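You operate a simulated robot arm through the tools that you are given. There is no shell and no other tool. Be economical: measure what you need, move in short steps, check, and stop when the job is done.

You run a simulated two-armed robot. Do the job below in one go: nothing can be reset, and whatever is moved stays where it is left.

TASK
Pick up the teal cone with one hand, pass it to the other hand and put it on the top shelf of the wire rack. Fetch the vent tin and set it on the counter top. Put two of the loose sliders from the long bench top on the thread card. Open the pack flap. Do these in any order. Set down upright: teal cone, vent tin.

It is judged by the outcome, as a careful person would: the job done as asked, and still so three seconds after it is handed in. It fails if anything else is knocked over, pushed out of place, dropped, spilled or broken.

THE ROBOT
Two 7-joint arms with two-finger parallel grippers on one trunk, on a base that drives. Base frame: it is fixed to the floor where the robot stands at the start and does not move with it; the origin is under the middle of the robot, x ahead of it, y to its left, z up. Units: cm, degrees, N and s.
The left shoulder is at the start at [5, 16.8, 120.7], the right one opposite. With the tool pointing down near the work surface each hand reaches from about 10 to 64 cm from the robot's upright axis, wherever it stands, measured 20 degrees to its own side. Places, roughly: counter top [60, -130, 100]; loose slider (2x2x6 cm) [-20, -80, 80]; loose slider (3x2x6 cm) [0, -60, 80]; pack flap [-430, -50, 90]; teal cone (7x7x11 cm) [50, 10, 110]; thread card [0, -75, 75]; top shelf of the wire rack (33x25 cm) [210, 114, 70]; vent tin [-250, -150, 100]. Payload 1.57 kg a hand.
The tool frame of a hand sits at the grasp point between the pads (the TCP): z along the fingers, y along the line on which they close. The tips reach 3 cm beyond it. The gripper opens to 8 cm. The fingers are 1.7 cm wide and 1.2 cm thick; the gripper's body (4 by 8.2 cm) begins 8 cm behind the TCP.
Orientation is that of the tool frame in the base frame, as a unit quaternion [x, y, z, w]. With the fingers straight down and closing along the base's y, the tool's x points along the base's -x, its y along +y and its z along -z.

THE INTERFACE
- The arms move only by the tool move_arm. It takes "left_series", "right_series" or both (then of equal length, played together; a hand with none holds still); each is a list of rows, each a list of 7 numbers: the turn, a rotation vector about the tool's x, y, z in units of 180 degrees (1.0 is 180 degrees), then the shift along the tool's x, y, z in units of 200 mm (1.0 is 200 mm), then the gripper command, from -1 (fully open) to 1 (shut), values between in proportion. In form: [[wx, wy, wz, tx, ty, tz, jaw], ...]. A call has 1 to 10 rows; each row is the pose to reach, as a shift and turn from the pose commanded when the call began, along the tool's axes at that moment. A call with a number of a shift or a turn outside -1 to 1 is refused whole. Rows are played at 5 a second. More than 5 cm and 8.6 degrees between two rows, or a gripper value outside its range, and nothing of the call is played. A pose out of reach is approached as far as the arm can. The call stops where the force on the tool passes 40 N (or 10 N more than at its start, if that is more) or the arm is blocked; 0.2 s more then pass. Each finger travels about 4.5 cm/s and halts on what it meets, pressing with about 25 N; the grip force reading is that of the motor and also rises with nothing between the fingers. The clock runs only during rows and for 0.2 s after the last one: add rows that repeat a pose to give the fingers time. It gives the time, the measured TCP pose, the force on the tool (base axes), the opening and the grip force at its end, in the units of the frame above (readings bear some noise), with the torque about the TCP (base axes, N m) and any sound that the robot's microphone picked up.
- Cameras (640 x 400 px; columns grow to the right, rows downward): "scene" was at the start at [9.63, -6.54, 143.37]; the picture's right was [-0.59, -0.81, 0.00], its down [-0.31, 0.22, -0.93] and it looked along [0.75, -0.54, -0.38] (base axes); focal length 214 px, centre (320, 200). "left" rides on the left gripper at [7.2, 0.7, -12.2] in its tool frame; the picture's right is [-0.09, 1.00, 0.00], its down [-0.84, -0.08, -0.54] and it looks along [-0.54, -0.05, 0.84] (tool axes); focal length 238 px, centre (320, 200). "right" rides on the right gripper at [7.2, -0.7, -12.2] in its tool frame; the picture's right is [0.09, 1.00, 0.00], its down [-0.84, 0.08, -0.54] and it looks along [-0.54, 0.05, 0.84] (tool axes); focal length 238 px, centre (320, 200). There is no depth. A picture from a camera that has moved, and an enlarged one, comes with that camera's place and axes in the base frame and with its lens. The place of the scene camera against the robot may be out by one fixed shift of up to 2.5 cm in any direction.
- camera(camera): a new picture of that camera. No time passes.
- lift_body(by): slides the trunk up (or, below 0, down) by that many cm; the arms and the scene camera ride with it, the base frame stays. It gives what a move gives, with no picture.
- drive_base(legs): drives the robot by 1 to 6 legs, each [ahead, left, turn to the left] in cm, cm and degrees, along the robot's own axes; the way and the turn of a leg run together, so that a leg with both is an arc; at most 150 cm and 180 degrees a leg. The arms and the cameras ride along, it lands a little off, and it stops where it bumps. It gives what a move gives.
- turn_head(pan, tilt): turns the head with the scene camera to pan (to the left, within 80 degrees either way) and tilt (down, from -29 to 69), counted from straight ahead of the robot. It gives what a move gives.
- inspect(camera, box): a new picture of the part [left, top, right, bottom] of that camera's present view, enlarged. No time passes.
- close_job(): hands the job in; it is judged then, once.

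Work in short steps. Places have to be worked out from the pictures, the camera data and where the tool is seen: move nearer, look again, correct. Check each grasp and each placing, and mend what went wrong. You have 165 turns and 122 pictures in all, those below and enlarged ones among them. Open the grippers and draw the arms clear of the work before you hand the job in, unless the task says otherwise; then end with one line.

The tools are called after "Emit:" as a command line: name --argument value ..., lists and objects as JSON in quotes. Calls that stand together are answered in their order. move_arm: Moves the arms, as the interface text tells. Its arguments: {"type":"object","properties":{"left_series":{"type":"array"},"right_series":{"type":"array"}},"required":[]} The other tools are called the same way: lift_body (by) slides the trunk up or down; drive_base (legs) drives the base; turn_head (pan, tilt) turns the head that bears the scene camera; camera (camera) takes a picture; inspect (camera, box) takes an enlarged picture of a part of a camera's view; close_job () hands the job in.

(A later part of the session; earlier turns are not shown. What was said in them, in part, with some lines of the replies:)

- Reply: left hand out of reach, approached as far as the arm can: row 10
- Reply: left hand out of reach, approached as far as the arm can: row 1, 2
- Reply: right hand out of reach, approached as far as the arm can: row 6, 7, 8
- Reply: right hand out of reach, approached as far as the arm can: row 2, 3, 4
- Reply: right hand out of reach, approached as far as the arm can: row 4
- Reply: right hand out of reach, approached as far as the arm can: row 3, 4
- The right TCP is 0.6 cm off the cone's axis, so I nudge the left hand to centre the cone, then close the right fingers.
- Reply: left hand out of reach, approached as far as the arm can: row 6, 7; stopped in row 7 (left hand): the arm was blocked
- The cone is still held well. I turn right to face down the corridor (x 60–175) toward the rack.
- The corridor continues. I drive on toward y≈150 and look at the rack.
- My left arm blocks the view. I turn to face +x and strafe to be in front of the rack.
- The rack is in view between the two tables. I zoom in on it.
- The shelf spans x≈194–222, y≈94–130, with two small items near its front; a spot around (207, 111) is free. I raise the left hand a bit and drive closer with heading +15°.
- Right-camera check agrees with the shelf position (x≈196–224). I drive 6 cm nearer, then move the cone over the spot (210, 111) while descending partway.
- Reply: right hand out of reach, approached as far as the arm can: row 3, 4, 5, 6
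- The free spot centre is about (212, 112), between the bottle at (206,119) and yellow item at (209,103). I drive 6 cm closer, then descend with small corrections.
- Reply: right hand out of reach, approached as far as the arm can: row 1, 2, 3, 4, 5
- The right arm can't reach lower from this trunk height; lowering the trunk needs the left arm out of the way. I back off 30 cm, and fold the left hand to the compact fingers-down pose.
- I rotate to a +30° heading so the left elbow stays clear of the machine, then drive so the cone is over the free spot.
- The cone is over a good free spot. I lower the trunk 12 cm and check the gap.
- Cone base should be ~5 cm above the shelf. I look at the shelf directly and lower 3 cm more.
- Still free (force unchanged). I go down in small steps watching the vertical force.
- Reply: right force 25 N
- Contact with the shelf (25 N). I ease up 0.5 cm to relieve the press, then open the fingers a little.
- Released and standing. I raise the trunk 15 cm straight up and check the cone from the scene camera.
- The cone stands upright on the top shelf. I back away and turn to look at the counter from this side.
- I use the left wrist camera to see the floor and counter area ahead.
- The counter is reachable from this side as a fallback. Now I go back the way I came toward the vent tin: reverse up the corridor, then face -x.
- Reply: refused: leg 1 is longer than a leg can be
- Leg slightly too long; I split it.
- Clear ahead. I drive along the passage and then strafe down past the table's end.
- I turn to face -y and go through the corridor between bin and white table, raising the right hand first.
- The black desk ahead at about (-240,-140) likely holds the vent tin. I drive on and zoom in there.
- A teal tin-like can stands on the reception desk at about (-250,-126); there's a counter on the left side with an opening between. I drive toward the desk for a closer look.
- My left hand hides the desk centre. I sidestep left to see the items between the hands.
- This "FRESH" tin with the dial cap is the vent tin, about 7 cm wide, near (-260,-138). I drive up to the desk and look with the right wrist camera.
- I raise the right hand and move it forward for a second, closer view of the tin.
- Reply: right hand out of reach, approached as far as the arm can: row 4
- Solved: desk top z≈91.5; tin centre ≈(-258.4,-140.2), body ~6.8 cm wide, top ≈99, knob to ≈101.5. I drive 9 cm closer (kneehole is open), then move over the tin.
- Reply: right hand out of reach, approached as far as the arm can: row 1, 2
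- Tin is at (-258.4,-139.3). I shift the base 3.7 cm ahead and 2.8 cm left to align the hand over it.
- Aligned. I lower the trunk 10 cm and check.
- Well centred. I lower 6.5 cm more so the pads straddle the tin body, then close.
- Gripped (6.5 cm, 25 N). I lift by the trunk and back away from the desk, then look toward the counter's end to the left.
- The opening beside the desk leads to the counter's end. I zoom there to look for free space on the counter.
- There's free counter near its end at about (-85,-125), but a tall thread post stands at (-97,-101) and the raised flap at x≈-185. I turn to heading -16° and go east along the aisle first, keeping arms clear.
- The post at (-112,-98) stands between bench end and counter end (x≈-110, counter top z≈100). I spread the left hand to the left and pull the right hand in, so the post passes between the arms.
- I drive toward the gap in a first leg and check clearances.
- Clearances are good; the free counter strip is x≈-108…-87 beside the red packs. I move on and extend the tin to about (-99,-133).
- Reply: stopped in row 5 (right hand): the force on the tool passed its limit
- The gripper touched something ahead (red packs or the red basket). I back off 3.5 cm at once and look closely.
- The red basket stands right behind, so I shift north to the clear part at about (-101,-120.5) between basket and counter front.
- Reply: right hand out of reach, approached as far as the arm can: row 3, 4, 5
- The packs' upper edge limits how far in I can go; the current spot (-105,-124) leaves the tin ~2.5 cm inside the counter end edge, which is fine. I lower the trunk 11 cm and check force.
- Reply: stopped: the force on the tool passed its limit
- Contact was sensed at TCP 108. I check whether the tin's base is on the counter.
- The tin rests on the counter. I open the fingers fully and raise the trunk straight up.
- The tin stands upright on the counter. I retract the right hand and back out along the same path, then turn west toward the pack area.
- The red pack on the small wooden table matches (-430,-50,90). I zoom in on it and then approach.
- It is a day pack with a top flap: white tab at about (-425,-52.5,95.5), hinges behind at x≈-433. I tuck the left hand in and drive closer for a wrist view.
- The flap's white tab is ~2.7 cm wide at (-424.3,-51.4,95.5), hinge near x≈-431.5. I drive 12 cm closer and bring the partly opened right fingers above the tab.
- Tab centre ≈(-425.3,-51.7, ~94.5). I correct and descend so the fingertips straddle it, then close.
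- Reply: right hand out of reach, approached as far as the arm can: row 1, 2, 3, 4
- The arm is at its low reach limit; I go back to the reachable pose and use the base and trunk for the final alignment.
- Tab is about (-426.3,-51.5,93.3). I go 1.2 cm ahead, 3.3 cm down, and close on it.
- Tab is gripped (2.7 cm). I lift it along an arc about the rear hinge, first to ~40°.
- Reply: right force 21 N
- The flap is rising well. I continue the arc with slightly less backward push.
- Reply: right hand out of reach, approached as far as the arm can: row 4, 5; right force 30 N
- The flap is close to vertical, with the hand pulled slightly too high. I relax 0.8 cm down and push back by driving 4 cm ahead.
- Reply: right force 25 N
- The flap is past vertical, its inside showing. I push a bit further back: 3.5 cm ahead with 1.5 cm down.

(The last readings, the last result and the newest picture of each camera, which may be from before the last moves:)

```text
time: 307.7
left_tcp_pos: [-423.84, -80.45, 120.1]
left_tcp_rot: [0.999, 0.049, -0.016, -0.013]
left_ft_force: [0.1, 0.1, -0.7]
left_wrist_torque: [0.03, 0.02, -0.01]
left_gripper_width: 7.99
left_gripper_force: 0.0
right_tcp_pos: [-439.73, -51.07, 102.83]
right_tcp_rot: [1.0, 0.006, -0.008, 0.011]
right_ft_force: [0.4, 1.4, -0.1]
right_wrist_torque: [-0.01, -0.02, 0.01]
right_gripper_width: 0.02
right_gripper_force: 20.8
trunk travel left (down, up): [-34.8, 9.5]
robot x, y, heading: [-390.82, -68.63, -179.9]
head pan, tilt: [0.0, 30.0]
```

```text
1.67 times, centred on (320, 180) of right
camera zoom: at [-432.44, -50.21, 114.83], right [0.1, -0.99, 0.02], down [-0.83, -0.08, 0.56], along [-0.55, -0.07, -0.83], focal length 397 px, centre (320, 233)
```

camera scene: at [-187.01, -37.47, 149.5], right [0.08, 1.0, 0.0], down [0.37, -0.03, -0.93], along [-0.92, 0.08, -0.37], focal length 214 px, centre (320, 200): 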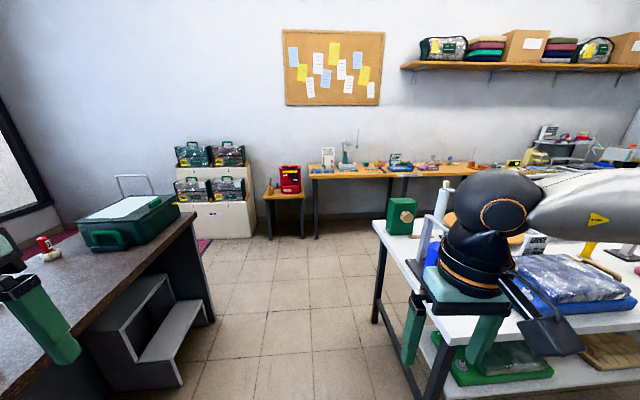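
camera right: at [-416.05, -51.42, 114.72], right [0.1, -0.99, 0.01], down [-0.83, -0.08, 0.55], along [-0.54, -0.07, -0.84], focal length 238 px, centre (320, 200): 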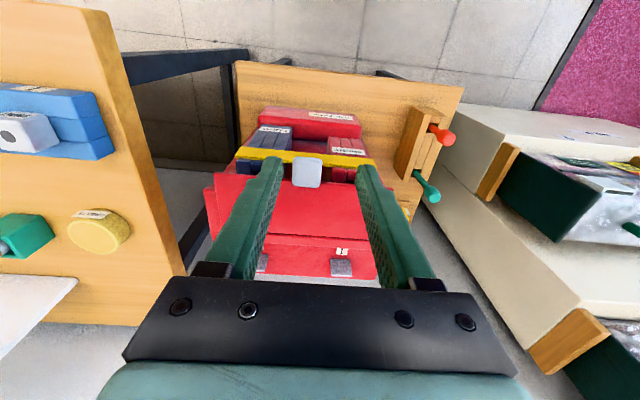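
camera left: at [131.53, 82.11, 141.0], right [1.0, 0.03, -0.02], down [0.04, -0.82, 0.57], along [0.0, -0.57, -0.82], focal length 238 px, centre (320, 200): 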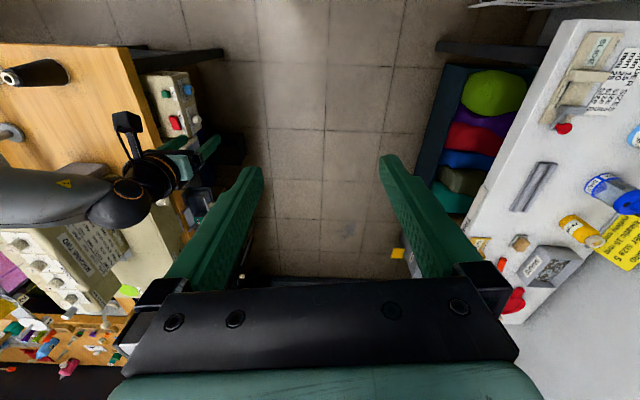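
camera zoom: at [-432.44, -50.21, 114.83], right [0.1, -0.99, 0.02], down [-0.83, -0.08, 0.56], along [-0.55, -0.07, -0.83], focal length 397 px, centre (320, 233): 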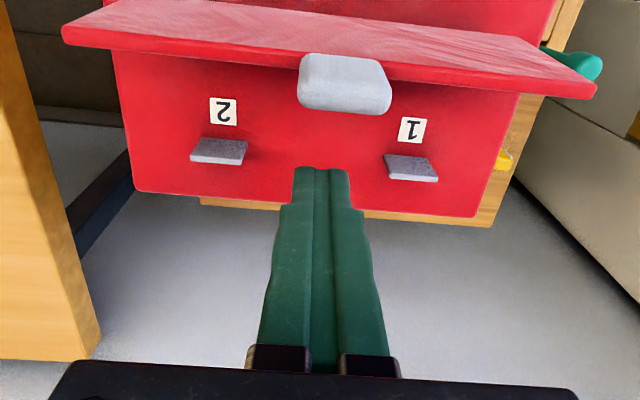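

The fingers slipped off but the flap stays leaning back past vertical (~100°). To make it surely open I go over to its front side and push it a bit further.

Emit:
lift_body --by 8.5

Emit:
drive_base --legs '[[-9, 0, 0]]'

Emit:
lift_body --by -8.3

Emit:
drive_base --legs '[[4.5, 0, 0]]'

Emit:
inspect --camera "right" --box '[160, 60, 480, 300]'

```text
time: 308.9
left_tcp_pos: [-423.97, -80.39, 128.52]
left_tcp_rot: [0.999, 0.049, -0.016, -0.012]
left_ft_force: [0.7, 0.6, 0.0]
left_wrist_torque: [0.01, -0.01, 0.03]
left_gripper_width: 7.98
left_gripper_force: 0.0
right_tcp_pos: [-439.72, -51.08, 111.33]
right_tcp_rot: [1.0, 0.007, -0.008, 0.01]
right_ft_force: [0.7, -0.1, 0.4]
right_wrist_torque: [0.03, -0.03, -0.01]
right_gripper_width: 0.0
right_gripper_force: 21.9
trunk travel left (down, up): [-43.3, 1.0]
robot x, y, heading: [-390.88, -68.15, -180.0]
head pan, tilt: [0.0, 30.0]
```

```text
time: 310.0
left_tcp_pos: [-414.82, -80.28, 128.46]
left_tcp_rot: [0.999, 0.048, -0.017, -0.012]
left_ft_force: [-0.2, 0.8, -0.5]
left_wrist_torque: [0.04, 0.0, -0.01]
left_gripper_width: 8.0
left_gripper_force: 0.0
right_tcp_pos: [-430.73, -50.95, 111.33]
right_tcp_rot: [1.0, 0.005, -0.009, 0.011]
right_ft_force: [0.6, -0.4, -0.4]
right_wrist_torque: [0.02, 0.01, 0.02]
right_gripper_width: 0.0
right_gripper_force: 21.8
trunk travel left (down, up): [-43.3, 1.0]
robot x, y, heading: [-381.75, -68.14, 180.1]
head pan, tilt: [0.0, 30.0]
```

```text
time: 311.2
left_tcp_pos: [-414.9, -80.27, 120.32]
left_tcp_rot: [0.999, 0.047, -0.016, -0.013]
left_ft_force: [0.1, 0.0, 0.3]
left_wrist_torque: [-0.01, 0.01, 0.01]
left_gripper_width: 7.99
left_gripper_force: 0.0
right_tcp_pos: [-430.78, -50.91, 103.02]
right_tcp_rot: [1.0, 0.005, -0.008, 0.01]
right_ft_force: [0.1, 0.2, -0.3]
right_wrist_torque: [0.01, 0.03, -0.05]
right_gripper_width: 0.01
right_gripper_force: 21.5
trunk travel left (down, up): [-35.0, 9.3]
robot x, y, heading: [-381.35, -68.33, 179.8]
head pan, tilt: [0.0, 30.0]
```

```text
time: 312.1
left_tcp_pos: [-418.88, -80.28, 120.15]
left_tcp_rot: [0.999, 0.047, -0.016, -0.012]
left_ft_force: [0.3, 1.1, 0.0]
left_wrist_torque: [-0.01, -0.01, 0.0]
left_gripper_width: 7.99
left_gripper_force: 0.1
right_tcp_pos: [-433.91, -50.93, 103.13]
right_tcp_rot: [1.0, 0.007, 0.008, 0.009]
right_ft_force: [1.1, 0.2, 0.4]
right_wrist_torque: [0.0, 0.0, 0.01]
right_gripper_width: 0.01
right_gripper_force: 21.1
trunk travel left (down, up): [-35.0, 9.3]
robot x, y, heading: [-385.61, -68.3, 180.2]
head pan, tilt: [0.0, 30.0]
stopped in leg 1: the force on the tool passed its limit (the readings are from after the stop); the commanded pose is now the measured one
```

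```text
1.67 times, centred on (320, 180) of right
camera zoom: at [-426.9, -50.14, 115.25], right [0.11, -0.99, 0.02], down [-0.84, -0.08, 0.53], along [-0.53, -0.07, -0.85], focal length 397 px, centre (320, 233)
```

zoom: 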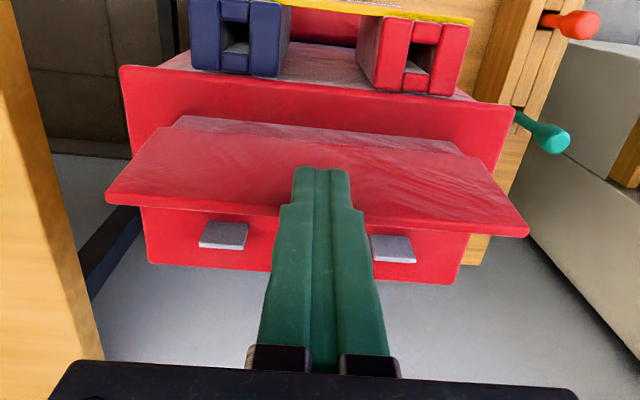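

The flap is hard against its open stop, so it's fully open. I back away, turn around, and head for the long bench and sliders.

Emit:
drive_base --legs '[[-5, 0, 0]]'

Emit:
lift_body --by 9

Emit:
inspect --camera "right" --box '[160, 60, 480, 300]'

Emit:
drive_base --legs '[[-35, 0, 0], [0, -43, 0], [0, 0, 180]]'

```text
time: 313.1
left_tcp_pos: [-413.86, -80.3, 120.19]
left_tcp_rot: [0.999, 0.047, -0.015, -0.011]
left_ft_force: [0.9, -0.5, -0.3]
left_wrist_torque: [-0.01, 0.01, 0.03]
left_gripper_width: 8.01
left_gripper_force: 0.2
right_tcp_pos: [-428.98, -50.95, 103.27]
right_tcp_rot: [1.0, 0.007, 0.007, 0.008]
right_ft_force: [1.1, 0.3, 0.9]
right_wrist_torque: [-0.03, 0.01, 0.04]
right_gripper_width: 0.0
right_gripper_force: 20.9
trunk travel left (down, up): [-35.0, 9.3]
robot x, y, heading: [-380.8, -68.28, 179.8]
head pan, tilt: [0.0, 30.0]
```

```text
time: 314.3
left_tcp_pos: [-413.98, -80.31, 129.18]
left_tcp_rot: [0.999, 0.047, -0.015, -0.011]
left_ft_force: [0.2, -0.6, 0.4]
left_wrist_torque: [0.01, -0.02, -0.05]
left_gripper_width: 7.98
left_gripper_force: 0.1
right_tcp_pos: [-429.0, -50.94, 112.05]
right_tcp_rot: [1.0, 0.007, 0.009, 0.009]
right_ft_force: [-0.9, -0.4, -1.2]
right_wrist_torque: [-0.03, -0.02, 0.02]
right_gripper_width: 0.0
right_gripper_force: 21.4
trunk travel left (down, up): [-44.0, 0.3]
robot x, y, heading: [-381.44, -68.17, 180.1]
head pan, tilt: [0.0, 30.0]
```

```text
1.67 times, centred on (320, 180) of right
camera zoom: at [-422.02, -50.14, 124.24], right [0.11, -0.99, 0.02], down [-0.84, -0.08, 0.53], along [-0.53, -0.07, -0.85], focal length 397 px, centre (320, 233)
```

zoom: 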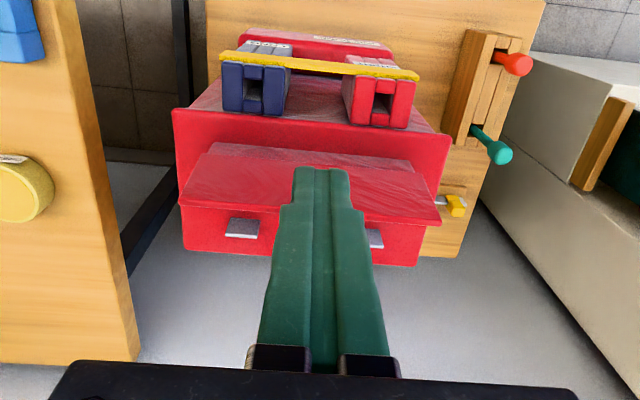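

```text
time: 326.3
left_tcp_pos: [-314.95, -10.61, 129.28]
left_tcp_rot: [-0.109, 0.994, -0.011, 0.017]
left_ft_force: [0.9, 0.5, -0.2]
left_wrist_torque: [0.0, 0.04, 0.03]
left_gripper_width: 7.99
left_gripper_force: 0.0
right_tcp_pos: [-296.51, -38.17, 112.15]
right_tcp_rot: [-0.067, 0.998, 0.008, -0.008]
right_ft_force: [0.1, 0.5, 0.2]
right_wrist_torque: [0.01, 0.01, -0.01]
right_gripper_width: 0.03
right_gripper_force: 21.2
trunk travel left (down, up): [-44.0, 0.3]
robot x, y, heading: [-346.71, -26.5, 7.0]
head pan, tilt: [0.0, 30.0]
```

The flap stays open. I drive east along the aisle to the slider area and face the long bench.

Emit:
drive_base --legs '[[0, 0, -7], [148, 2, 0], [148, 2, 0], [20, 0, 0], [0, 0, -90], [0, 14, 0]]'

Emit:
turn_head --pan 0 --tilt 45

Emit:
camera --camera "scene"

```text
time: 339.0
left_tcp_pos: [-60.07, -10.18, 129.16]
left_tcp_rot: [-0.05, 0.999, -0.013, 0.016]
left_ft_force: [-1.0, 0.6, 0.3]
left_wrist_torque: [-0.01, -0.06, -0.01]
left_gripper_width: 8.0
left_gripper_force: 0.0
right_tcp_pos: [-45.04, -39.54, 112.07]
right_tcp_rot: [-0.008, 1.0, 0.009, -0.006]
right_ft_force: [-0.9, 0.7, -0.3]
right_wrist_torque: [-0.01, -0.08, -0.03]
right_gripper_width: 0.0
right_gripper_force: 21.3
trunk travel left (down, up): [-44.0, 0.3]
robot x, y, heading: [-92.68, -22.13, 0.3]
head pan, tilt: [0.0, 30.0]
stopped in leg 3: the robot was blocked; the commanded pose is now the measured one
```

```text
time: 339.8
left_tcp_pos: [-59.84, -10.28, 129.21]
left_tcp_rot: [-0.049, 0.999, -0.011, 0.014]
left_ft_force: [0.6, 0.4, 0.5]
left_wrist_torque: [-0.03, 0.03, -0.01]
left_gripper_width: 7.98
left_gripper_force: 0.1
right_tcp_pos: [-44.89, -39.57, 111.96]
right_tcp_rot: [-0.008, 1.0, 0.009, -0.008]
right_ft_force: [0.5, 0.2, -0.6]
right_wrist_torque: [0.02, 0.0, 0.02]
right_gripper_width: 0.02
right_gripper_force: 21.5
trunk travel left (down, up): [-44.0, 0.3]
robot x, y, heading: [-92.78, -22.16, 0.3]
head pan, tilt: [0.0, 45.0]
```

```text
10 pictures are left
camera scene: at [-82.89, -23.47, 146.36], right [0.0, -1.0, 0.0], down [-0.71, 0.0, -0.71], along [0.71, 0.0, -0.71], focal length 214 px, centre (320, 200)
```

scene: 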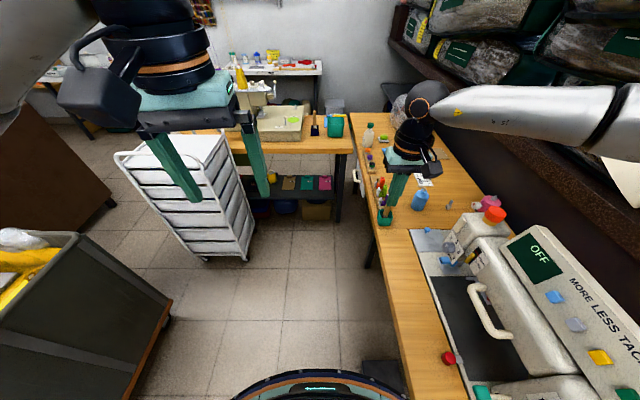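

I was blocked near the bench edge (front at y≈-44). I shift north to y=0, go on east, and turn to face the bench.

Emit:
drive_base --legs '[[0, 22, 0], [76, 0, 0], [0, 0, -90]]'

Emit:
turn_head --pan 0 --tilt 50

Emit:
camera --camera "right"

```text
time: 340.4
left_tcp_pos: [-60.23, -10.22, 129.07]
left_tcp_rot: [-0.048, 0.999, -0.011, 0.014]
left_ft_force: [-0.6, -0.4, 0.0]
left_wrist_torque: [-0.01, -0.01, 0.01]
left_gripper_width: 7.99
left_gripper_force: 0.0
right_tcp_pos: [-44.91, -39.46, 112.18]
right_tcp_rot: [-0.007, 1.0, 0.008, -0.007]
right_ft_force: [-0.4, -0.3, 0.3]
right_wrist_torque: [0.02, 0.05, 0.03]
right_gripper_width: 0.0
right_gripper_force: 21.5
trunk travel left (down, up): [-44.0, 0.3]
robot x, y, heading: [-93.16, -22.35, -0.2]
head pan, tilt: [0.0, 45.0]
stopped in leg 1: the robot was blocked; the commanded pose is now the measured one
```

```text
time: 341.1
left_tcp_pos: [-60.15, -10.23, 129.13]
left_tcp_rot: [-0.05, 0.999, -0.012, 0.013]
left_ft_force: [0.1, 0.1, 1.0]
left_wrist_torque: [-0.01, -0.01, -0.02]
left_gripper_width: 7.99
left_gripper_force: 0.0
right_tcp_pos: [-44.95, -39.58, 112.02]
right_tcp_rot: [-0.007, 1.0, 0.009, -0.007]
right_ft_force: [0.0, -0.3, 0.3]
right_wrist_torque: [-0.01, -0.02, -0.02]
right_gripper_width: 0.01
right_gripper_force: 21.1
trunk travel left (down, up): [-44.0, 0.3]
robot x, y, heading: [-93.42, -22.14, -0.1]
head pan, tilt: [0.0, 50.0]
```

```text
9 pictures are left
camera right: at [-52.03, -40.71, 124.24], right [-0.11, 0.99, 0.02], down [0.84, 0.08, 0.53], along [0.53, 0.07, -0.85], focal length 238 px, centre (320, 200)
```

right: 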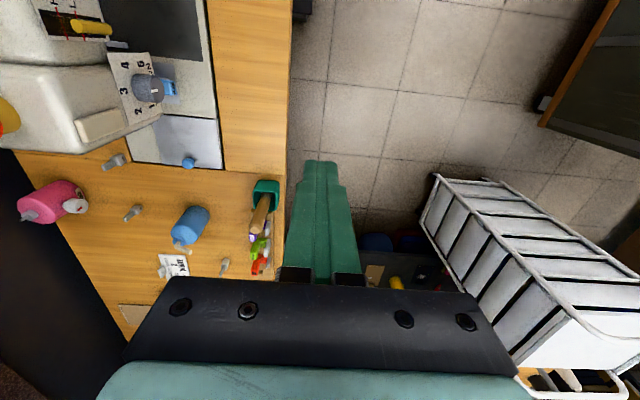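

It seems to be in contact with something; I back out 10 cm first, then move north.

Emit:
drive_base --legs '[[-10, 0, 0]]'

Emit:
drive_base --legs '[[0, 22, 0]]'

```text
time: 342.2
left_tcp_pos: [-70.25, -10.12, 129.01]
left_tcp_rot: [-0.051, 0.999, -0.011, 0.014]
left_ft_force: [-0.3, 0.0, -0.2]
left_wrist_torque: [-0.01, -0.03, 0.0]
left_gripper_width: 8.01
left_gripper_force: 0.1
right_tcp_pos: [-55.06, -39.46, 111.93]
right_tcp_rot: [-0.009, 1.0, 0.009, -0.007]
right_ft_force: [-0.5, -0.4, -0.4]
right_wrist_torque: [0.0, 0.01, 0.0]
right_gripper_width: 0.0
right_gripper_force: 21.1
trunk travel left (down, up): [-44.0, 0.3]
robot x, y, heading: [-103.12, -22.47, -0.0]
head pan, tilt: [0.0, 50.0]
```

```text
time: 343.9
left_tcp_pos: [-70.12, 11.02, 129.11]
left_tcp_rot: [-0.048, 0.999, -0.011, 0.014]
left_ft_force: [0.6, 0.4, 0.2]
left_wrist_torque: [-0.04, 0.02, -0.01]
left_gripper_width: 7.99
left_gripper_force: 0.1
right_tcp_pos: [-55.1, -18.39, 112.08]
right_tcp_rot: [-0.006, 1.0, 0.008, -0.006]
right_ft_force: [0.2, 0.3, 0.1]
right_wrist_torque: [-0.03, 0.0, 0.03]
right_gripper_width: 0.0
right_gripper_force: 20.7
trunk travel left (down, up): [-44.0, 0.3]
robot x, y, heading: [-103.28, -1.35, 0.0]
head pan, tilt: [0.0, 50.0]
```

Free now. I continue east and turn to face the bench.

Emit:
drive_base --legs '[[88, 0, 0], [0, 0, -90], [10, 0, 0]]'

Emit:
turn_head --pan -5 --tilt 50

Emit:
camera --camera "scene"

```text
time: 353.1
left_tcp_pos: [-0.75, -44.19, 129.04]
left_tcp_rot: [0.657, 0.753, -0.018, 0.002]
left_ft_force: [-0.2, -0.9, 0.2]
left_wrist_torque: [0.03, 0.0, -0.03]
left_gripper_width: 8.02
left_gripper_force: 0.1
right_tcp_pos: [-29.49, -60.38, 112.07]
right_tcp_rot: [0.688, 0.726, 0.011, 0.001]
right_ft_force: [0.6, 0.0, -0.1]
right_wrist_torque: [-0.01, 0.01, -0.04]
right_gripper_width: 0.0
right_gripper_force: 20.7
trunk travel left (down, up): [-44.0, 0.3]
robot x, y, heading: [-14.05, -11.3, -87.8]
head pan, tilt: [0.0, 50.0]
```

```text
time: 353.8
left_tcp_pos: [-0.68, -43.97, 129.1]
left_tcp_rot: [0.657, 0.754, -0.018, 0.002]
left_ft_force: [0.5, 0.6, 0.2]
left_wrist_torque: [0.01, 0.0, 0.01]
left_gripper_width: 8.01
left_gripper_force: 0.1
right_tcp_pos: [-29.37, -60.24, 112.03]
right_tcp_rot: [0.688, 0.726, 0.011, 0.001]
right_ft_force: [-0.2, 0.3, 0.2]
right_wrist_torque: [0.01, 0.0, -0.01]
right_gripper_width: 0.03
right_gripper_force: 21.3
trunk travel left (down, up): [-44.0, 0.3]
robot x, y, heading: [-14.51, -11.57, -87.7]
head pan, tilt: [-5.0, 50.0]
```

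```text
8 pictures are left
camera scene: at [-16.22, -24.14, 145.67], right [-1.0, 0.05, 0.0], down [0.04, 0.77, -0.64], along [-0.03, -0.64, -0.77], focal length 214 px, centre (320, 200)
```

scene: 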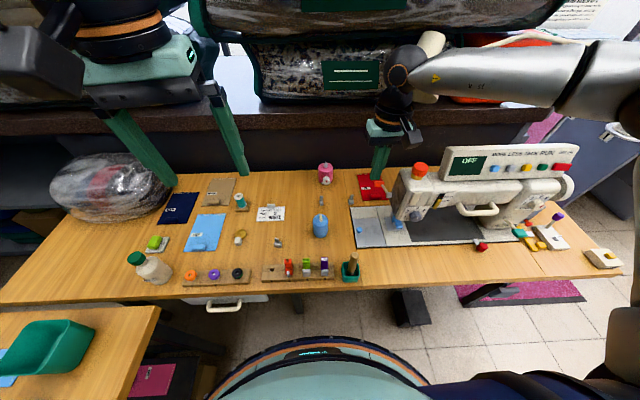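

The thread card is at (270,213) and the loose sliders near (321,203) and (278,242). I zoom in.

Emit:
inspect --camera "scene" --box '[225, 180, 365, 267]'

```text
4.57 times, centred on (295, 224) of scene
camera zoom: at [-16.22, -24.14, 145.67], right [-1.0, 0.05, 0.0], down [0.04, 0.77, -0.64], along [-0.03, -0.64, -0.77], focal length 980 px, centre (434, 93)
```

zoom: 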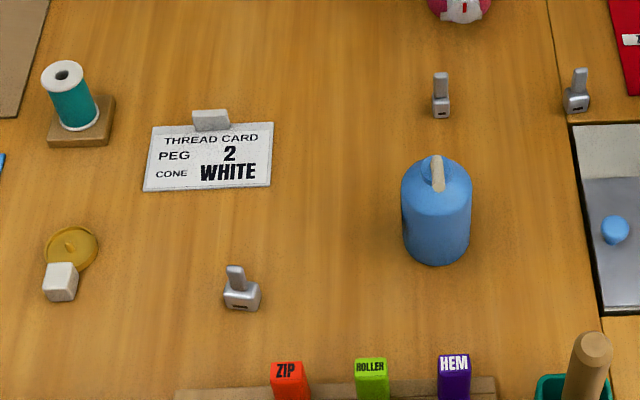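

Three loose sliders stand there: A≈(-2.8,-62), B≈(-19.5,-80.4), C≈(-32,-80); card ≈(1.3,-75.8), 11×7.5 cm. I go for B first: align base, lower trunk, and extend the right hand with fingers slightly open.

Emit:
drive_base --legs '[[6, 11.8, -2.3]]'

Emit:
lift_body --by -18

Emit:
move_arm --right_series '[[0, 0, 0, -0.18, 0, 0, -0.25], [0, 0, 0, -0.36, 0, 0, -0.25], [0, 0, 0, -0.54, 0, 0, -0.25], [0, 0, 0, -0.7, 0, 0, -0.25]]'

Emit:
camera --camera "right"

```text
time: 355.1
left_tcp_pos: [10.05, -50.15, 129.06]
left_tcp_rot: [0.672, 0.741, -0.019, 0.001]
left_ft_force: [0.4, -0.1, 0.1]
left_wrist_torque: [0.0, 0.05, 0.05]
left_gripper_width: 7.98
left_gripper_force: 0.1
right_tcp_pos: [-19.26, -65.23, 112.03]
right_tcp_rot: [0.702, 0.712, 0.01, 0.0]
right_ft_force: [0.7, -0.1, -0.5]
right_wrist_torque: [0.01, -0.03, 0.01]
right_gripper_width: 0.0
right_gripper_force: 20.8
trunk travel left (down, up): [-44.0, 0.3]
robot x, y, heading: [-2.35, -16.87, -90.1]
head pan, tilt: [-5.0, 50.0]
```

```text
time: 357.1
left_tcp_pos: [10.1, -50.04, 111.17]
left_tcp_rot: [0.672, 0.74, -0.018, 0.002]
left_ft_force: [-0.4, 0.1, -0.6]
left_wrist_torque: [-0.01, -0.04, 0.02]
left_gripper_width: 7.98
left_gripper_force: 0.1
right_tcp_pos: [-19.27, -65.33, 94.08]
right_tcp_rot: [0.702, 0.712, 0.012, 0.001]
right_ft_force: [0.2, -0.1, 0.3]
right_wrist_torque: [0.03, -0.01, 0.0]
right_gripper_width: 0.01
right_gripper_force: 20.9
trunk travel left (down, up): [-26.0, 18.3]
robot x, y, heading: [-1.99, -17.05, -89.7]
head pan, tilt: [-5.0, 50.0]
```

```text
time: 358.1
left_tcp_pos: [9.87, -49.97, 111.18]
left_tcp_rot: [0.672, 0.741, -0.017, 0.001]
left_ft_force: [-0.1, -0.6, 0.3]
left_wrist_torque: [0.02, 0.01, 0.02]
left_gripper_width: 7.99
left_gripper_force: 0.2
right_tcp_pos: [-24.5, -69.59, 95.04]
right_tcp_rot: [0.702, 0.712, 0.011, 0.002]
right_ft_force: [0.1, -0.2, -0.6]
right_wrist_torque: [0.0, 0.01, 0.0]
right_gripper_width: 5.01
right_gripper_force: 0.1
right hand out of reach, approached as far as the arm can: row 1, 2, 3, 4
trunk travel left (down, up): [-26.0, 18.3]
robot x, y, heading: [-2.03, -17.19, -89.8]
head pan, tilt: [-5.0, 50.0]
```

```text
6 pictures are left
camera right: at [-25.48, -62.74, 107.13], right [0.99, 0.11, 0.02], down [0.08, -0.84, 0.53], along [0.07, -0.53, -0.85], focal length 238 px, centre (320, 200)
```

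right: 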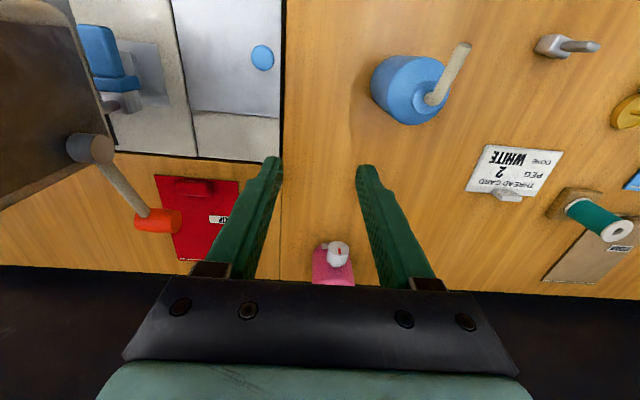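

The arm's forward reach is the limit, and the wrist view shows true positions are shifted by about (+2.7,+2.3): A≈(0,-59.6), B≈(-17,-78), card≈(4.6,-74.3). I drive a little closer so the right hand comes over B.

Emit:
drive_base --legs '[[9.5, 6, 0]]'

Emit:
move_arm --right_series '[[0, 0, 0, 0.05, 0.08, 0.05, -0.25], [0, 0, 0, 0.1, 0.1, 0.1, -0.25]]'

Emit:
camera --camera "right"

```text
time: 359.3
left_tcp_pos: [15.96, -59.56, 111.2]
left_tcp_rot: [0.673, 0.74, -0.018, 0.001]
left_ft_force: [0.0, 0.7, -0.6]
left_wrist_torque: [0.0, 0.05, 0.03]
left_gripper_width: 7.99
left_gripper_force: 0.0
right_tcp_pos: [-18.63, -78.99, 94.85]
right_tcp_rot: [0.703, 0.711, 0.011, 0.002]
right_ft_force: [0.3, -0.4, 0.7]
right_wrist_torque: [0.01, 0.01, -0.03]
right_gripper_width: 5.0
right_gripper_force: 0.1
trunk travel left (down, up): [-26.0, 18.3]
robot x, y, heading: [4.29, -26.33, -90.1]
head pan, tilt: [-5.0, 50.0]
```

```text
time: 359.9
left_tcp_pos: [15.99, -59.51, 111.24]
left_tcp_rot: [0.672, 0.74, -0.018, 0.002]
left_ft_force: [-0.3, 0.6, -0.4]
left_wrist_torque: [0.01, 0.03, -0.03]
left_gripper_width: 8.02
left_gripper_force: 0.0
right_tcp_pos: [-16.51, -76.94, 92.83]
right_tcp_rot: [0.704, 0.71, 0.011, 0.002]
right_ft_force: [0.8, -0.3, -0.1]
right_wrist_torque: [0.02, 0.03, -0.01]
right_gripper_width: 5.01
right_gripper_force: 0.2
trunk travel left (down, up): [-26.0, 18.3]
robot x, y, heading: [3.92, -25.89, -90.3]
head pan, tilt: [-5.0, 50.0]
```

```text
5 pictures are left
camera right: at [-17.46, -70.08, 105.1], right [0.99, 0.1, 0.02], down [0.08, -0.84, 0.53], along [0.07, -0.53, -0.85], focal length 238 px, centre (320, 200)
```

right: 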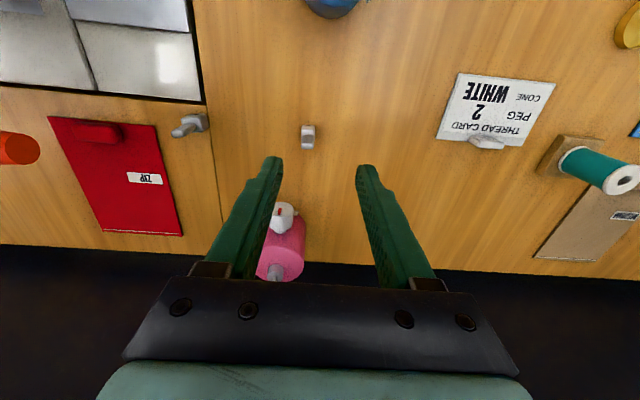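

B is at (-17.5,-78.8). I correct the hand and lower the trunk to straddle it, then close.

Emit:
move_arm --right_series '[[0, 0, 0, -0.05, -0.03, 0, -0.25], [0, 0, 0, -0.095, -0.05, 0, -0.25]]'

Emit:
lift_body --by -12.8

Emit:
move_arm --right_series '[[0, 0, 0, 0, 0, 0, 0.2], [0, 0, 0, 0, 0, 0, 0.6], [0, 0, 0, 0, 0, 0, 1], [0, 0, 0, 0, 0, 0, 1]]'

```text
time: 360.5
left_tcp_pos: [15.97, -59.62, 111.19]
left_tcp_rot: [0.673, 0.74, -0.017, 0.002]
left_ft_force: [0.0, -0.5, 0.1]
left_wrist_torque: [0.01, 0.0, -0.01]
left_gripper_width: 8.01
left_gripper_force: 0.2
right_tcp_pos: [-17.92, -78.2, 92.77]
right_tcp_rot: [0.703, 0.711, 0.011, 0.003]
right_ft_force: [-0.4, -0.3, -0.4]
right_wrist_torque: [0.02, 0.02, 0.0]
right_gripper_width: 4.98
right_gripper_force: 0.0
right hand out of reach, approached as far as the arm can: row 2
trunk travel left (down, up): [-26.0, 18.3]
robot x, y, heading: [3.85, -26.5, -90.0]
head pan, tilt: [-5.0, 50.0]
```

```text
time: 362.0
left_tcp_pos: [16.04, -59.43, 98.51]
left_tcp_rot: [0.673, 0.739, -0.021, 0.002]
left_ft_force: [0.0, -0.4, -0.1]
left_wrist_torque: [-0.03, 0.0, -0.02]
left_gripper_width: 7.99
left_gripper_force: 0.1
right_tcp_pos: [-17.66, -78.27, 81.0]
right_tcp_rot: [0.704, 0.71, 0.007, 0.006]
right_ft_force: [-1.7, 9.2, 13.4]
right_wrist_torque: [0.32, 0.53, -0.4]
right_gripper_width: 5.11
right_gripper_force: 0.4
trunk travel left (down, up): [-13.2, 31.0]
robot x, y, heading: [3.84, -26.45, -90.3]
head pan, tilt: [-5.0, 50.0]
stopped: the force on the tool passed its limit (the readings are from after the stop); the commanded pose is now the measured one
```

```text
time: 363.0
left_tcp_pos: [15.89, -59.49, 98.45]
left_tcp_rot: [0.673, 0.74, -0.019, 0.003]
left_ft_force: [-0.7, 0.0, 0.4]
left_wrist_torque: [0.03, 0.0, 0.03]
left_gripper_width: 7.99
left_gripper_force: 0.1
right_tcp_pos: [-18.14, -78.34, 80.98]
right_tcp_rot: [0.705, 0.71, 0.003, 0.007]
right_ft_force: [-23.6, 2.3, 24.4]
right_wrist_torque: [0.07, 1.22, -0.02]
right_gripper_width: 1.45
right_gripper_force: 15.0
trunk travel left (down, up): [-13.2, 31.0]
robot x, y, heading: [4.14, -26.52, -89.9]
head pan, tilt: [-5.0, 50.0]
```

The bench surface is at z≈78; the slider is held (1.45 cm). I lift up 8 cm and check the grip.

Emit:
lift_body --by 8

Emit:
camera --camera "right"

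```text
time: 364.1
left_tcp_pos: [16.02, -59.55, 106.44]
left_tcp_rot: [0.673, 0.739, -0.018, 0.002]
left_ft_force: [-0.6, 0.6, 0.9]
left_wrist_torque: [-0.01, 0.06, 0.04]
left_gripper_width: 8.01
left_gripper_force: 0.1
right_tcp_pos: [-17.84, -78.4, 88.69]
right_tcp_rot: [0.704, 0.71, 0.008, 0.006]
right_ft_force: [-0.2, 0.2, -0.4]
right_wrist_torque: [0.01, 0.0, 0.0]
right_gripper_width: 1.37
right_gripper_force: 25.2
trunk travel left (down, up): [-21.2, 23.0]
robot x, y, heading: [3.62, -26.19, -90.2]
head pan, tilt: [-5.0, 50.0]
```

```text
4 pictures are left
camera right: at [-18.8, -71.41, 100.87], right [0.99, 0.1, 0.02], down [0.07, -0.84, 0.54], along [0.07, -0.54, -0.84], focal length 238 px, centre (320, 200)
```

right: 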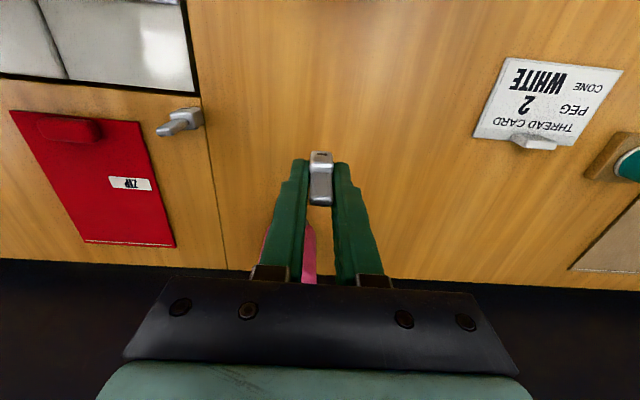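

Slider B is held. With z=78 the card spans x≈-2.7…8, y≈-77.4…-70.5. I raise a bit and rotate the base 20° left so the right hand can reach the card.

Emit:
lift_body --by 4

Emit:
drive_base --legs '[[0, 0, 20]]'

```text
time: 365.0
left_tcp_pos: [15.92, -59.52, 110.45]
left_tcp_rot: [0.673, 0.739, -0.018, 0.001]
left_ft_force: [0.2, -0.6, -0.5]
left_wrist_torque: [0.0, -0.01, 0.03]
left_gripper_width: 8.03
left_gripper_force: 0.1
right_tcp_pos: [-17.84, -78.46, 92.78]
right_tcp_rot: [0.704, 0.71, 0.007, 0.007]
right_ft_force: [-0.3, -0.7, 0.5]
right_wrist_torque: [-0.01, -0.01, -0.02]
right_gripper_width: 1.35
right_gripper_force: 25.1
trunk travel left (down, up): [-25.2, 19.0]
robot x, y, heading: [4.07, -26.52, -90.1]
head pan, tilt: [-5.0, 50.0]
```

```text
time: 366.4
left_tcp_pos: [26.25, -53.79, 110.42]
left_tcp_rot: [0.542, 0.84, -0.017, 0.004]
left_ft_force: [0.4, 1.2, -0.5]
left_wrist_torque: [-0.01, 0.01, 0.02]
left_gripper_width: 8.0
left_gripper_force: 0.1
right_tcp_pos: [0.49, -82.69, 92.79]
right_tcp_rot: [0.577, 0.816, 0.008, 0.005]
right_ft_force: [0.0, 0.3, -0.8]
right_wrist_torque: [0.02, 0.02, -0.01]
right_gripper_width: 1.36
right_gripper_force: 24.8
trunk travel left (down, up): [-25.2, 19.0]
robot x, y, heading: [4.08, -26.3, -71.2]
head pan, tilt: [-5.0, 50.0]
```

I pull the slider back over the card's left part at (0.2,-73.2) and lower it.

Emit:
move_arm --right_series '[[0, 0, 0, 0.15, 0.046, 0, 1], [0, 0, 0, 0.3, 0.092, 0, 1], [0, 0, 0, 0.455, 0.139, 0, 1]]'

Emit:
lift_body --by -10.8

Emit:
camera --camera "right"

```text
time: 367.2
left_tcp_pos: [26.28, -53.86, 110.38]
left_tcp_rot: [0.541, 0.841, -0.018, 0.005]
left_ft_force: [0.3, 0.6, -0.8]
left_wrist_torque: [0.01, -0.02, 0.0]
left_gripper_width: 8.02
left_gripper_force: 0.1
right_tcp_pos: [-0.34, -73.39, 92.45]
right_tcp_rot: [0.577, 0.817, 0.009, 0.005]
right_ft_force: [-0.1, -1.4, -0.5]
right_wrist_torque: [0.02, -0.01, 0.03]
right_gripper_width: 1.38
right_gripper_force: 25.1
trunk travel left (down, up): [-25.2, 19.0]
robot x, y, heading: [4.04, -26.28, -71.4]
head pan, tilt: [-5.0, 50.0]
```

```text
time: 368.8
left_tcp_pos: [26.21, -53.58, 103.42]
left_tcp_rot: [0.542, 0.84, -0.022, 0.006]
left_ft_force: [0.5, 0.5, -0.3]
left_wrist_torque: [0.0, 0.01, 0.02]
left_gripper_width: 8.02
left_gripper_force: 0.1
right_tcp_pos: [-0.41, -73.27, 85.89]
right_tcp_rot: [0.577, 0.817, 0.003, 0.007]
right_ft_force: [-0.3, 0.2, -1.2]
right_wrist_torque: [0.01, 0.01, -0.01]
right_gripper_width: 1.37
right_gripper_force: 24.7
trunk travel left (down, up): [-18.0, 26.3]
robot x, y, heading: [4.12, -27.09, -71.4]
head pan, tilt: [-5.0, 50.0]
stopped: the arm was blocked; the commanded pose is now the measured one
```

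```text
3 pictures are left
camera right: at [-3.57, -66.87, 97.85], right [0.91, 0.42, 0.01], down [0.34, -0.76, 0.55], along [0.24, -0.49, -0.84], focal length 238 px, centre (320, 200)
```

right: 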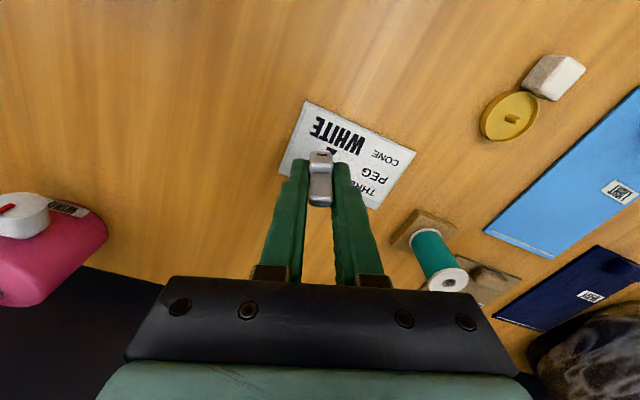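

The trunk motion was blocked, probably the right elbow near the machine. The slider is over the card; I raise the trunk 5 cm and lower with the arm instead.

Emit:
lift_body --by 5

Emit:
move_arm --right_series '[[0, 0, 0, 0, 0, 0.12, 1], [0, 0, 0, 0, 0, 0.24, 1], [0, 0, 0, 0, 0, 0.35, 1], [0, 0, 0, 0, 0, 0.43, 1]]'

```text
time: 369.7
left_tcp_pos: [26.1, -54.47, 108.15]
left_tcp_rot: [0.542, 0.84, -0.018, 0.004]
left_ft_force: [-0.1, 0.2, -0.5]
left_wrist_torque: [0.03, 0.01, -0.01]
left_gripper_width: 7.98
left_gripper_force: 0.1
right_tcp_pos: [-0.47, -73.93, 90.21]
right_tcp_rot: [0.577, 0.817, 0.008, 0.006]
right_ft_force: [0.0, -0.3, -0.5]
right_wrist_torque: [0.0, -0.01, -0.03]
right_gripper_width: 1.36
right_gripper_force: 24.9
trunk travel left (down, up): [-23.0, 21.3]
robot x, y, heading: [4.32, -26.71, -71.1]
head pan, tilt: [-5.0, 50.0]
```

```text
time: 370.7
left_tcp_pos: [26.05, -54.33, 108.12]
left_tcp_rot: [0.542, 0.84, -0.017, 0.005]
left_ft_force: [0.6, 0.6, -0.6]
left_wrist_torque: [0.02, -0.01, -0.01]
left_gripper_width: 8.02
left_gripper_force: 0.2
right_tcp_pos: [-0.49, -74.12, 81.75]
right_tcp_rot: [0.577, 0.816, 0.008, 0.006]
right_ft_force: [0.0, -0.4, -1.0]
right_wrist_torque: [-0.01, -0.01, -0.01]
right_gripper_width: 1.35
right_gripper_force: 25.3
trunk travel left (down, up): [-23.0, 21.3]
robot x, y, heading: [3.79, -26.76, -71.2]
head pan, tilt: [-5.0, 50.0]
```

Nearly down. I lower the last few millimetres, watching force.

Emit:
move_arm --right_series '[[0, 0, 0, 0, 0, 0.015, 1], [0, 0, 0, 0, 0, 0.03, 1]]'

```text
time: 371.3
left_tcp_pos: [26.07, -54.25, 108.21]
left_tcp_rot: [0.542, 0.84, -0.019, 0.005]
left_ft_force: [-0.7, -0.1, -0.5]
left_wrist_torque: [0.03, 0.0, 0.0]
left_gripper_width: 7.98
left_gripper_force: 0.0
right_tcp_pos: [-0.44, -73.92, 81.27]
right_tcp_rot: [0.577, 0.817, 0.008, 0.006]
right_ft_force: [-1.8, 0.6, 4.8]
right_wrist_torque: [0.03, 0.13, 0.02]
right_gripper_width: 1.39
right_gripper_force: 25.3
trunk travel left (down, up): [-23.0, 21.3]
robot x, y, heading: [3.84, -26.36, -71.0]
head pan, tilt: [-5.0, 50.0]
```

Contact at TCP 81.3. I open the fingers modestly and raise the hand straight up.

Emit:
move_arm --right_series '[[0, 0, 0, 0, 0, 0, 0.5], [0, 0, 0, 0, 0, 0, 0.2], [0, 0, 0, 0, 0, 0, 0.0], [0, 0, 0, 0, 0, 0, 0.0], [0, 0, 0, 0, 0, -0.15, 0.0], [0, 0, 0, 0, 0, -0.35, 0.0], [0, 0, 0, 0, 0, -0.55, 0.0]]'

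Emit:
camera --camera "right"

```text
time: 372.9
left_tcp_pos: [26.04, -54.27, 108.1]
left_tcp_rot: [0.542, 0.84, -0.018, 0.006]
left_ft_force: [0.3, -0.3, -0.3]
left_wrist_torque: [-0.02, 0.02, -0.01]
left_gripper_width: 8.01
left_gripper_force: 0.1
right_tcp_pos: [-0.5, -73.69, 91.98]
right_tcp_rot: [0.577, 0.817, 0.007, 0.006]
right_ft_force: [-0.4, 0.3, 0.2]
right_wrist_torque: [0.01, -0.04, -0.03]
right_gripper_width: 3.99
right_gripper_force: 0.1
trunk travel left (down, up): [-23.0, 21.3]
robot x, y, heading: [3.56, -26.65, -71.1]
head pan, tilt: [-5.0, 50.0]
```

```text
2 pictures are left
camera right: at [-3.75, -67.32, 104.27], right [0.91, 0.42, 0.02], down [0.34, -0.77, 0.54], along [0.24, -0.49, -0.84], focal length 238 px, centre (320, 200)
```

right: 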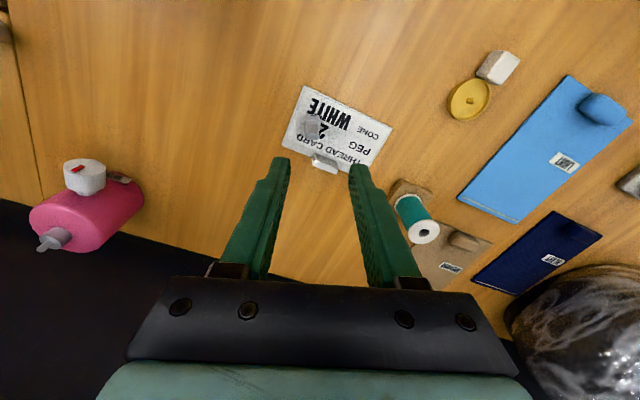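

Slider B is on the card. Next is slider A at about (-1.4,-60.2): I pull the hand back over it and check.

Emit:
move_arm --right_series '[[0, 0, 0, 0.17, 0.045, 0, -0.4], [0, 0, 0, 0.34, 0.09, 0, -0.4], [0, 0, 0, 0.5, 0.135, 0, -0.4], [0, 0, 0, 0.653, 0.176, 0, -0.4]]'

Emit:
camera --camera "right"

```text
time: 373.9
left_tcp_pos: [26.07, -54.38, 108.11]
left_tcp_rot: [0.542, 0.84, -0.018, 0.005]
left_ft_force: [0.5, 0.1, -0.8]
left_wrist_torque: [0.02, 0.0, -0.02]
left_gripper_width: 7.97
left_gripper_force: 0.0
right_tcp_pos: [-1.55, -60.62, 92.12]
right_tcp_rot: [0.577, 0.817, 0.008, 0.005]
right_ft_force: [-0.2, -0.8, -0.1]
right_wrist_torque: [-0.01, 0.02, 0.02]
right_gripper_width: 5.63
right_gripper_force: 0.0
trunk travel left (down, up): [-23.0, 21.3]
robot x, y, heading: [3.99, -26.82, -71.1]
head pan, tilt: [-5.0, 50.0]
```

```text
1 pictures are left
camera right: at [-4.96, -54.21, 104.23], right [0.91, 0.42, 0.02], down [0.34, -0.77, 0.54], along [0.24, -0.49, -0.84], focal length 238 px, centre (320, 200)
```

right: 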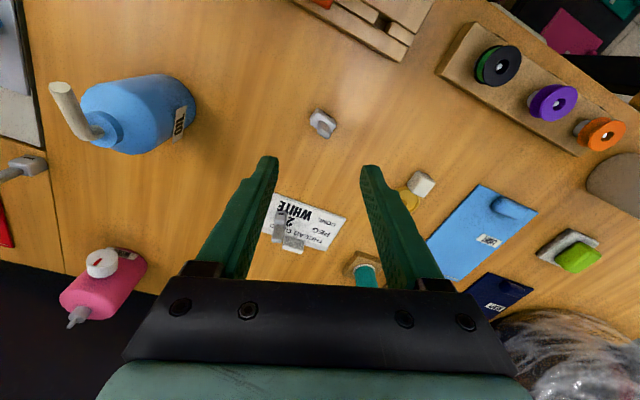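

A is centred under the fingers at (-1.6,-60.0). I descend and grip it.

Emit:
move_arm --right_series '[[0, 0, 0, 0.028, 0.007, 0.15, -0.4], [0, 0, 0, 0.028, 0.007, 0.3, -0.4], [0, 0, 0, 0.028, 0.007, 0.43, -0.4], [0, 0, 0, 0.028, 0.007, 0.525, -0.4]]'

Emit:
move_arm --right_series '[[0, 0, 0, 0, 0, 0, 0.0], [0, 0, 0, 0, 0, 0, 0.5], [0, 0, 0, 0, 0, 0, 1], [0, 0, 0, 0, 0, 0, 1], [0, 0, 0, 0, 0, 0, 1]]'

```text
time: 374.9
left_tcp_pos: [26.13, -54.26, 108.15]
left_tcp_rot: [0.542, 0.84, -0.018, 0.005]
left_ft_force: [0.1, -0.3, -0.7]
left_wrist_torque: [0.01, -0.02, -0.01]
left_gripper_width: 7.97
left_gripper_force: 0.0
right_tcp_pos: [-1.19, -59.75, 81.58]
right_tcp_rot: [0.578, 0.816, 0.009, 0.006]
right_ft_force: [0.1, -0.3, -0.3]
right_wrist_torque: [-0.01, 0.02, 0.03]
right_gripper_width: 5.58
right_gripper_force: 0.0
trunk travel left (down, up): [-23.0, 21.3]
robot x, y, heading: [3.83, -27.17, -70.7]
head pan, tilt: [-5.0, 50.0]
```

```text
time: 376.1
left_tcp_pos: [26.04, -54.35, 108.11]
left_tcp_rot: [0.542, 0.84, -0.017, 0.005]
left_ft_force: [1.0, -0.4, -0.4]
left_wrist_torque: [0.03, -0.03, 0.02]
left_gripper_width: 7.96
left_gripper_force: 0.0
right_tcp_pos: [-1.21, -59.45, 81.66]
right_tcp_rot: [0.577, 0.816, 0.008, 0.005]
right_ft_force: [0.1, 0.1, 1.2]
right_wrist_torque: [0.0, 0.0, -0.02]
right_gripper_width: 2.74
right_gripper_force: 24.5
trunk travel left (down, up): [-23.0, 21.3]
robot x, y, heading: [3.97, -26.6, -71.3]
head pan, tilt: [-5.0, 50.0]
```

Held at 2.74 cm. I lift it 8 cm and rotate the base 7° for reach.

Emit:
move_arm --right_series '[[0, 0, 0, 0, 0, -0.15, 1], [0, 0, 0, 0, 0, -0.3, 1], [0, 0, 0, 0, 0, -0.42, 1]]'

Emit:
drive_base --legs '[[0, 0, 7]]'

```text
time: 376.9
left_tcp_pos: [25.97, -54.35, 108.02]
left_tcp_rot: [0.542, 0.84, -0.018, 0.005]
left_ft_force: [0.5, -0.4, 0.0]
left_wrist_torque: [0.01, 0.0, 0.0]
left_gripper_width: 7.98
left_gripper_force: 0.0
right_tcp_pos: [-1.4, -59.93, 89.95]
right_tcp_rot: [0.577, 0.817, 0.009, 0.005]
right_ft_force: [0.0, 0.2, 0.3]
right_wrist_torque: [-0.01, 0.01, 0.0]
right_gripper_width: 2.74
right_gripper_force: 24.6
trunk travel left (down, up): [-23.0, 21.3]
robot x, y, heading: [3.92, -27.2, -71.4]
head pan, tilt: [-5.0, 50.0]
```

```text
time: 377.9
left_tcp_pos: [29.18, -51.51, 108.09]
left_tcp_rot: [0.49, 0.872, -0.017, 0.007]
left_ft_force: [-0.5, -0.1, -0.4]
left_wrist_torque: [-0.01, -0.02, 0.01]
left_gripper_width: 7.98
left_gripper_force: 0.1
right_tcp_pos: [2.62, -60.28, 89.98]
right_tcp_rot: [0.526, 0.851, 0.008, 0.006]
right_ft_force: [0.2, -0.4, -0.2]
right_wrist_torque: [0.02, 0.0, 0.02]
right_gripper_width: 2.73
right_gripper_force: 24.8
trunk travel left (down, up): [-23.0, 21.3]
robot x, y, heading: [3.95, -26.51, -64.0]
head pan, tilt: [-5.0, 50.0]
```

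I move slider A over the right part of the card (5.0,-73.6).

Emit:
move_arm --right_series '[[0, 0, 0, -0.17, -0.05, 0, 1], [0, 0, 0, -0.34, -0.1, 0, 1], [0, 0, 0, -0.5, -0.145, 0, 1], [0, 0, 0, -0.649, -0.187, 0, 1], [0, 0, 0, -0.649, -0.187, 0.15, 1], [0, 0, 0, -0.649, -0.187, 0.3, 1], [0, 0, 0, -0.649, -0.187, 0.38, 1]]'

```text
time: 379.5
left_tcp_pos: [29.29, -51.47, 108.25]
left_tcp_rot: [0.49, 0.872, -0.017, 0.006]
left_ft_force: [0.4, -0.7, -0.1]
left_wrist_torque: [0.01, -0.03, -0.01]
left_gripper_width: 8.02
left_gripper_force: 0.1
right_tcp_pos: [5.14, -73.56, 82.33]
right_tcp_rot: [0.525, 0.851, 0.009, 0.006]
right_ft_force: [0.2, -0.3, 0.0]
right_wrist_torque: [0.01, -0.03, 0.0]
right_gripper_width: 2.75
right_gripper_force: 25.4
trunk travel left (down, up): [-23.0, 21.3]
robot x, y, heading: [3.79, -27.25, -64.3]
head pan, tilt: [-5.0, 50.0]
```

I lower the last few millimetres onto the card.

Emit:
move_arm --right_series '[[0, 0, 0, 0, 0, 0.015, 1], [0, 0, 0, 0, 0, 0.025, 1]]'

```text
time: 380.1
left_tcp_pos: [29.27, -51.48, 108.18]
left_tcp_rot: [0.489, 0.872, -0.017, 0.006]
left_ft_force: [-0.4, 1.1, 0.6]
left_wrist_torque: [0.0, -0.02, -0.02]
left_gripper_width: 8.0
left_gripper_force: 0.0
right_tcp_pos: [5.12, -73.54, 81.97]
right_tcp_rot: [0.527, 0.85, 0.008, 0.005]
right_ft_force: [-2.8, 0.2, 10.9]
right_wrist_torque: [0.02, 0.21, 0.01]
right_gripper_width: 2.76
right_gripper_force: 25.2
trunk travel left (down, up): [-23.0, 21.3]
robot x, y, heading: [3.73, -26.7, -64.1]
head pan, tilt: [-5.0, 50.0]
```

Contact with the card. I open to about 4.2 cm and rise straight up.

Emit:
move_arm --right_series '[[0, 0, 0, 0, 0, 0, 0.2], [0, 0, 0, 0, 0, 0, 0.0], [0, 0, 0, 0, 0, 0, -0.05], [0, 0, 0, 0, 0, 0, -0.05], [0, 0, 0, 0, 0, -0.15, -0.05], [0, 0, 0, 0, 0, -0.35, -0.05], [0, 0, 0, 0, 0, -0.55, -0.05], [0, 0, 0, 0.1, 0, -0.7, -0.05]]'

Emit:
inspect --camera "right" --box '[200, 20, 440, 170]'

```text
time: 381.9
left_tcp_pos: [29.25, -51.42, 108.18]
left_tcp_rot: [0.489, 0.872, -0.018, 0.006]
left_ft_force: [1.2, -0.2, 0.7]
left_wrist_torque: [0.03, 0.01, 0.0]
left_gripper_width: 8.0
left_gripper_force: 0.1
right_tcp_pos: [4.12, -72.03, 95.86]
right_tcp_rot: [0.525, 0.851, 0.008, 0.005]
right_ft_force: [-0.2, 0.2, -0.4]
right_wrist_torque: [-0.04, 0.03, 0.03]
right_gripper_width: 4.21
right_gripper_force: 0.1
trunk travel left (down, up): [-23.0, 21.3]
robot x, y, heading: [3.84, -26.87, -64.0]
head pan, tilt: [-5.0, 50.0]
```

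```text
2.67 times, centred on (320, 95) of right
camera zoom: at [0.08, -66.08, 107.99], right [0.85, 0.53, 0.02], down [0.43, -0.72, 0.54], along [0.3, -0.45, -0.84], focal length 636 px, centre (320, 480)
```

zoom: 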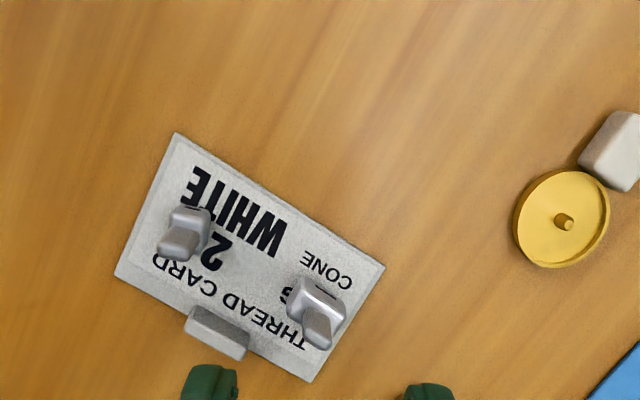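

Both sliders stand on the card. I raise the trunk, open the grippers fully, and back the robot clear.

Emit:
lift_body --by 18

Emit:
move_arm --right_series '[[0, 0, 0, 0.15, 0, 0, -1], [0, 0, 0, 0.3, 0, 0, -1], [0, 0, 0, 0.45, 0, 0, -1]]'

Emit:
drive_base --legs '[[0, 0, -24], [-22, 0, 0]]'

```text
time: 383.9
left_tcp_pos: [29.24, -51.31, 126.09]
left_tcp_rot: [0.489, 0.872, -0.017, 0.006]
left_ft_force: [-0.4, 0.5, 0.0]
left_wrist_torque: [-0.01, 0.01, 0.01]
left_gripper_width: 8.02
left_gripper_force: 0.1
right_tcp_pos: [4.15, -72.03, 113.75]
right_tcp_rot: [0.525, 0.851, 0.008, 0.006]
right_ft_force: [0.5, -0.1, -0.3]
right_wrist_torque: [-0.02, 0.0, 0.0]
right_gripper_width: 4.19
right_gripper_force: 0.1
trunk travel left (down, up): [-41.0, 3.3]
robot x, y, heading: [3.67, -26.61, -64.3]
head pan, tilt: [-5.0, 50.0]
```

```text
time: 384.7
left_tcp_pos: [29.15, -51.34, 126.13]
left_tcp_rot: [0.489, 0.872, -0.017, 0.007]
left_ft_force: [-0.8, 0.7, 0.7]
left_wrist_torque: [-0.01, -0.02, 0.01]
left_gripper_width: 8.0
left_gripper_force: 0.1
right_tcp_pos: [-0.08, -63.74, 113.74]
right_tcp_rot: [0.526, 0.85, 0.009, 0.006]
right_ft_force: [0.8, -0.1, -0.3]
right_wrist_torque: [0.03, -0.02, -0.03]
right_gripper_width: 8.01
right_gripper_force: 0.0
trunk travel left (down, up): [-41.0, 3.3]
robot x, y, heading: [3.91, -26.82, -64.2]
head pan, tilt: [-5.0, 50.0]
```

```text
time: 387.6
left_tcp_pos: [16.18, -37.45, 126.09]
left_tcp_rot: [0.662, 0.749, -0.019, 0.002]
left_ft_force: [0.5, 0.2, -0.9]
left_wrist_torque: [-0.01, 0.0, 0.01]
left_gripper_width: 8.02
left_gripper_force: 0.2
right_tcp_pos: [-15.44, -36.9, 113.95]
right_tcp_rot: [0.693, 0.721, 0.008, 0.006]
right_ft_force: [-0.6, 0.1, -0.5]
right_wrist_torque: [-0.02, -0.01, -0.01]
right_gripper_width: 7.99
right_gripper_force: 0.0
trunk travel left (down, up): [-41.0, 3.3]
robot x, y, heading: [3.36, -4.39, -88.2]
head pan, tilt: [-5.0, 50.0]
```

All four parts are done, and both arms are clear with the grippers open. I hand the job in.

Emit:
close_job

```text
The job is handed in.
```

All four parts are done: the teal cone was passed from the left hand to the right and stands on the rack's top shelf, the vent tin stands on the counter top, two sliders stand on the thread card, and the pack flap is fully open. During the work the right hand touched something beside the counter, probably the red packs. The base bumped something once near the long bench, and one trunk move was blocked near the bench machine; I saw no sign that anything moved.
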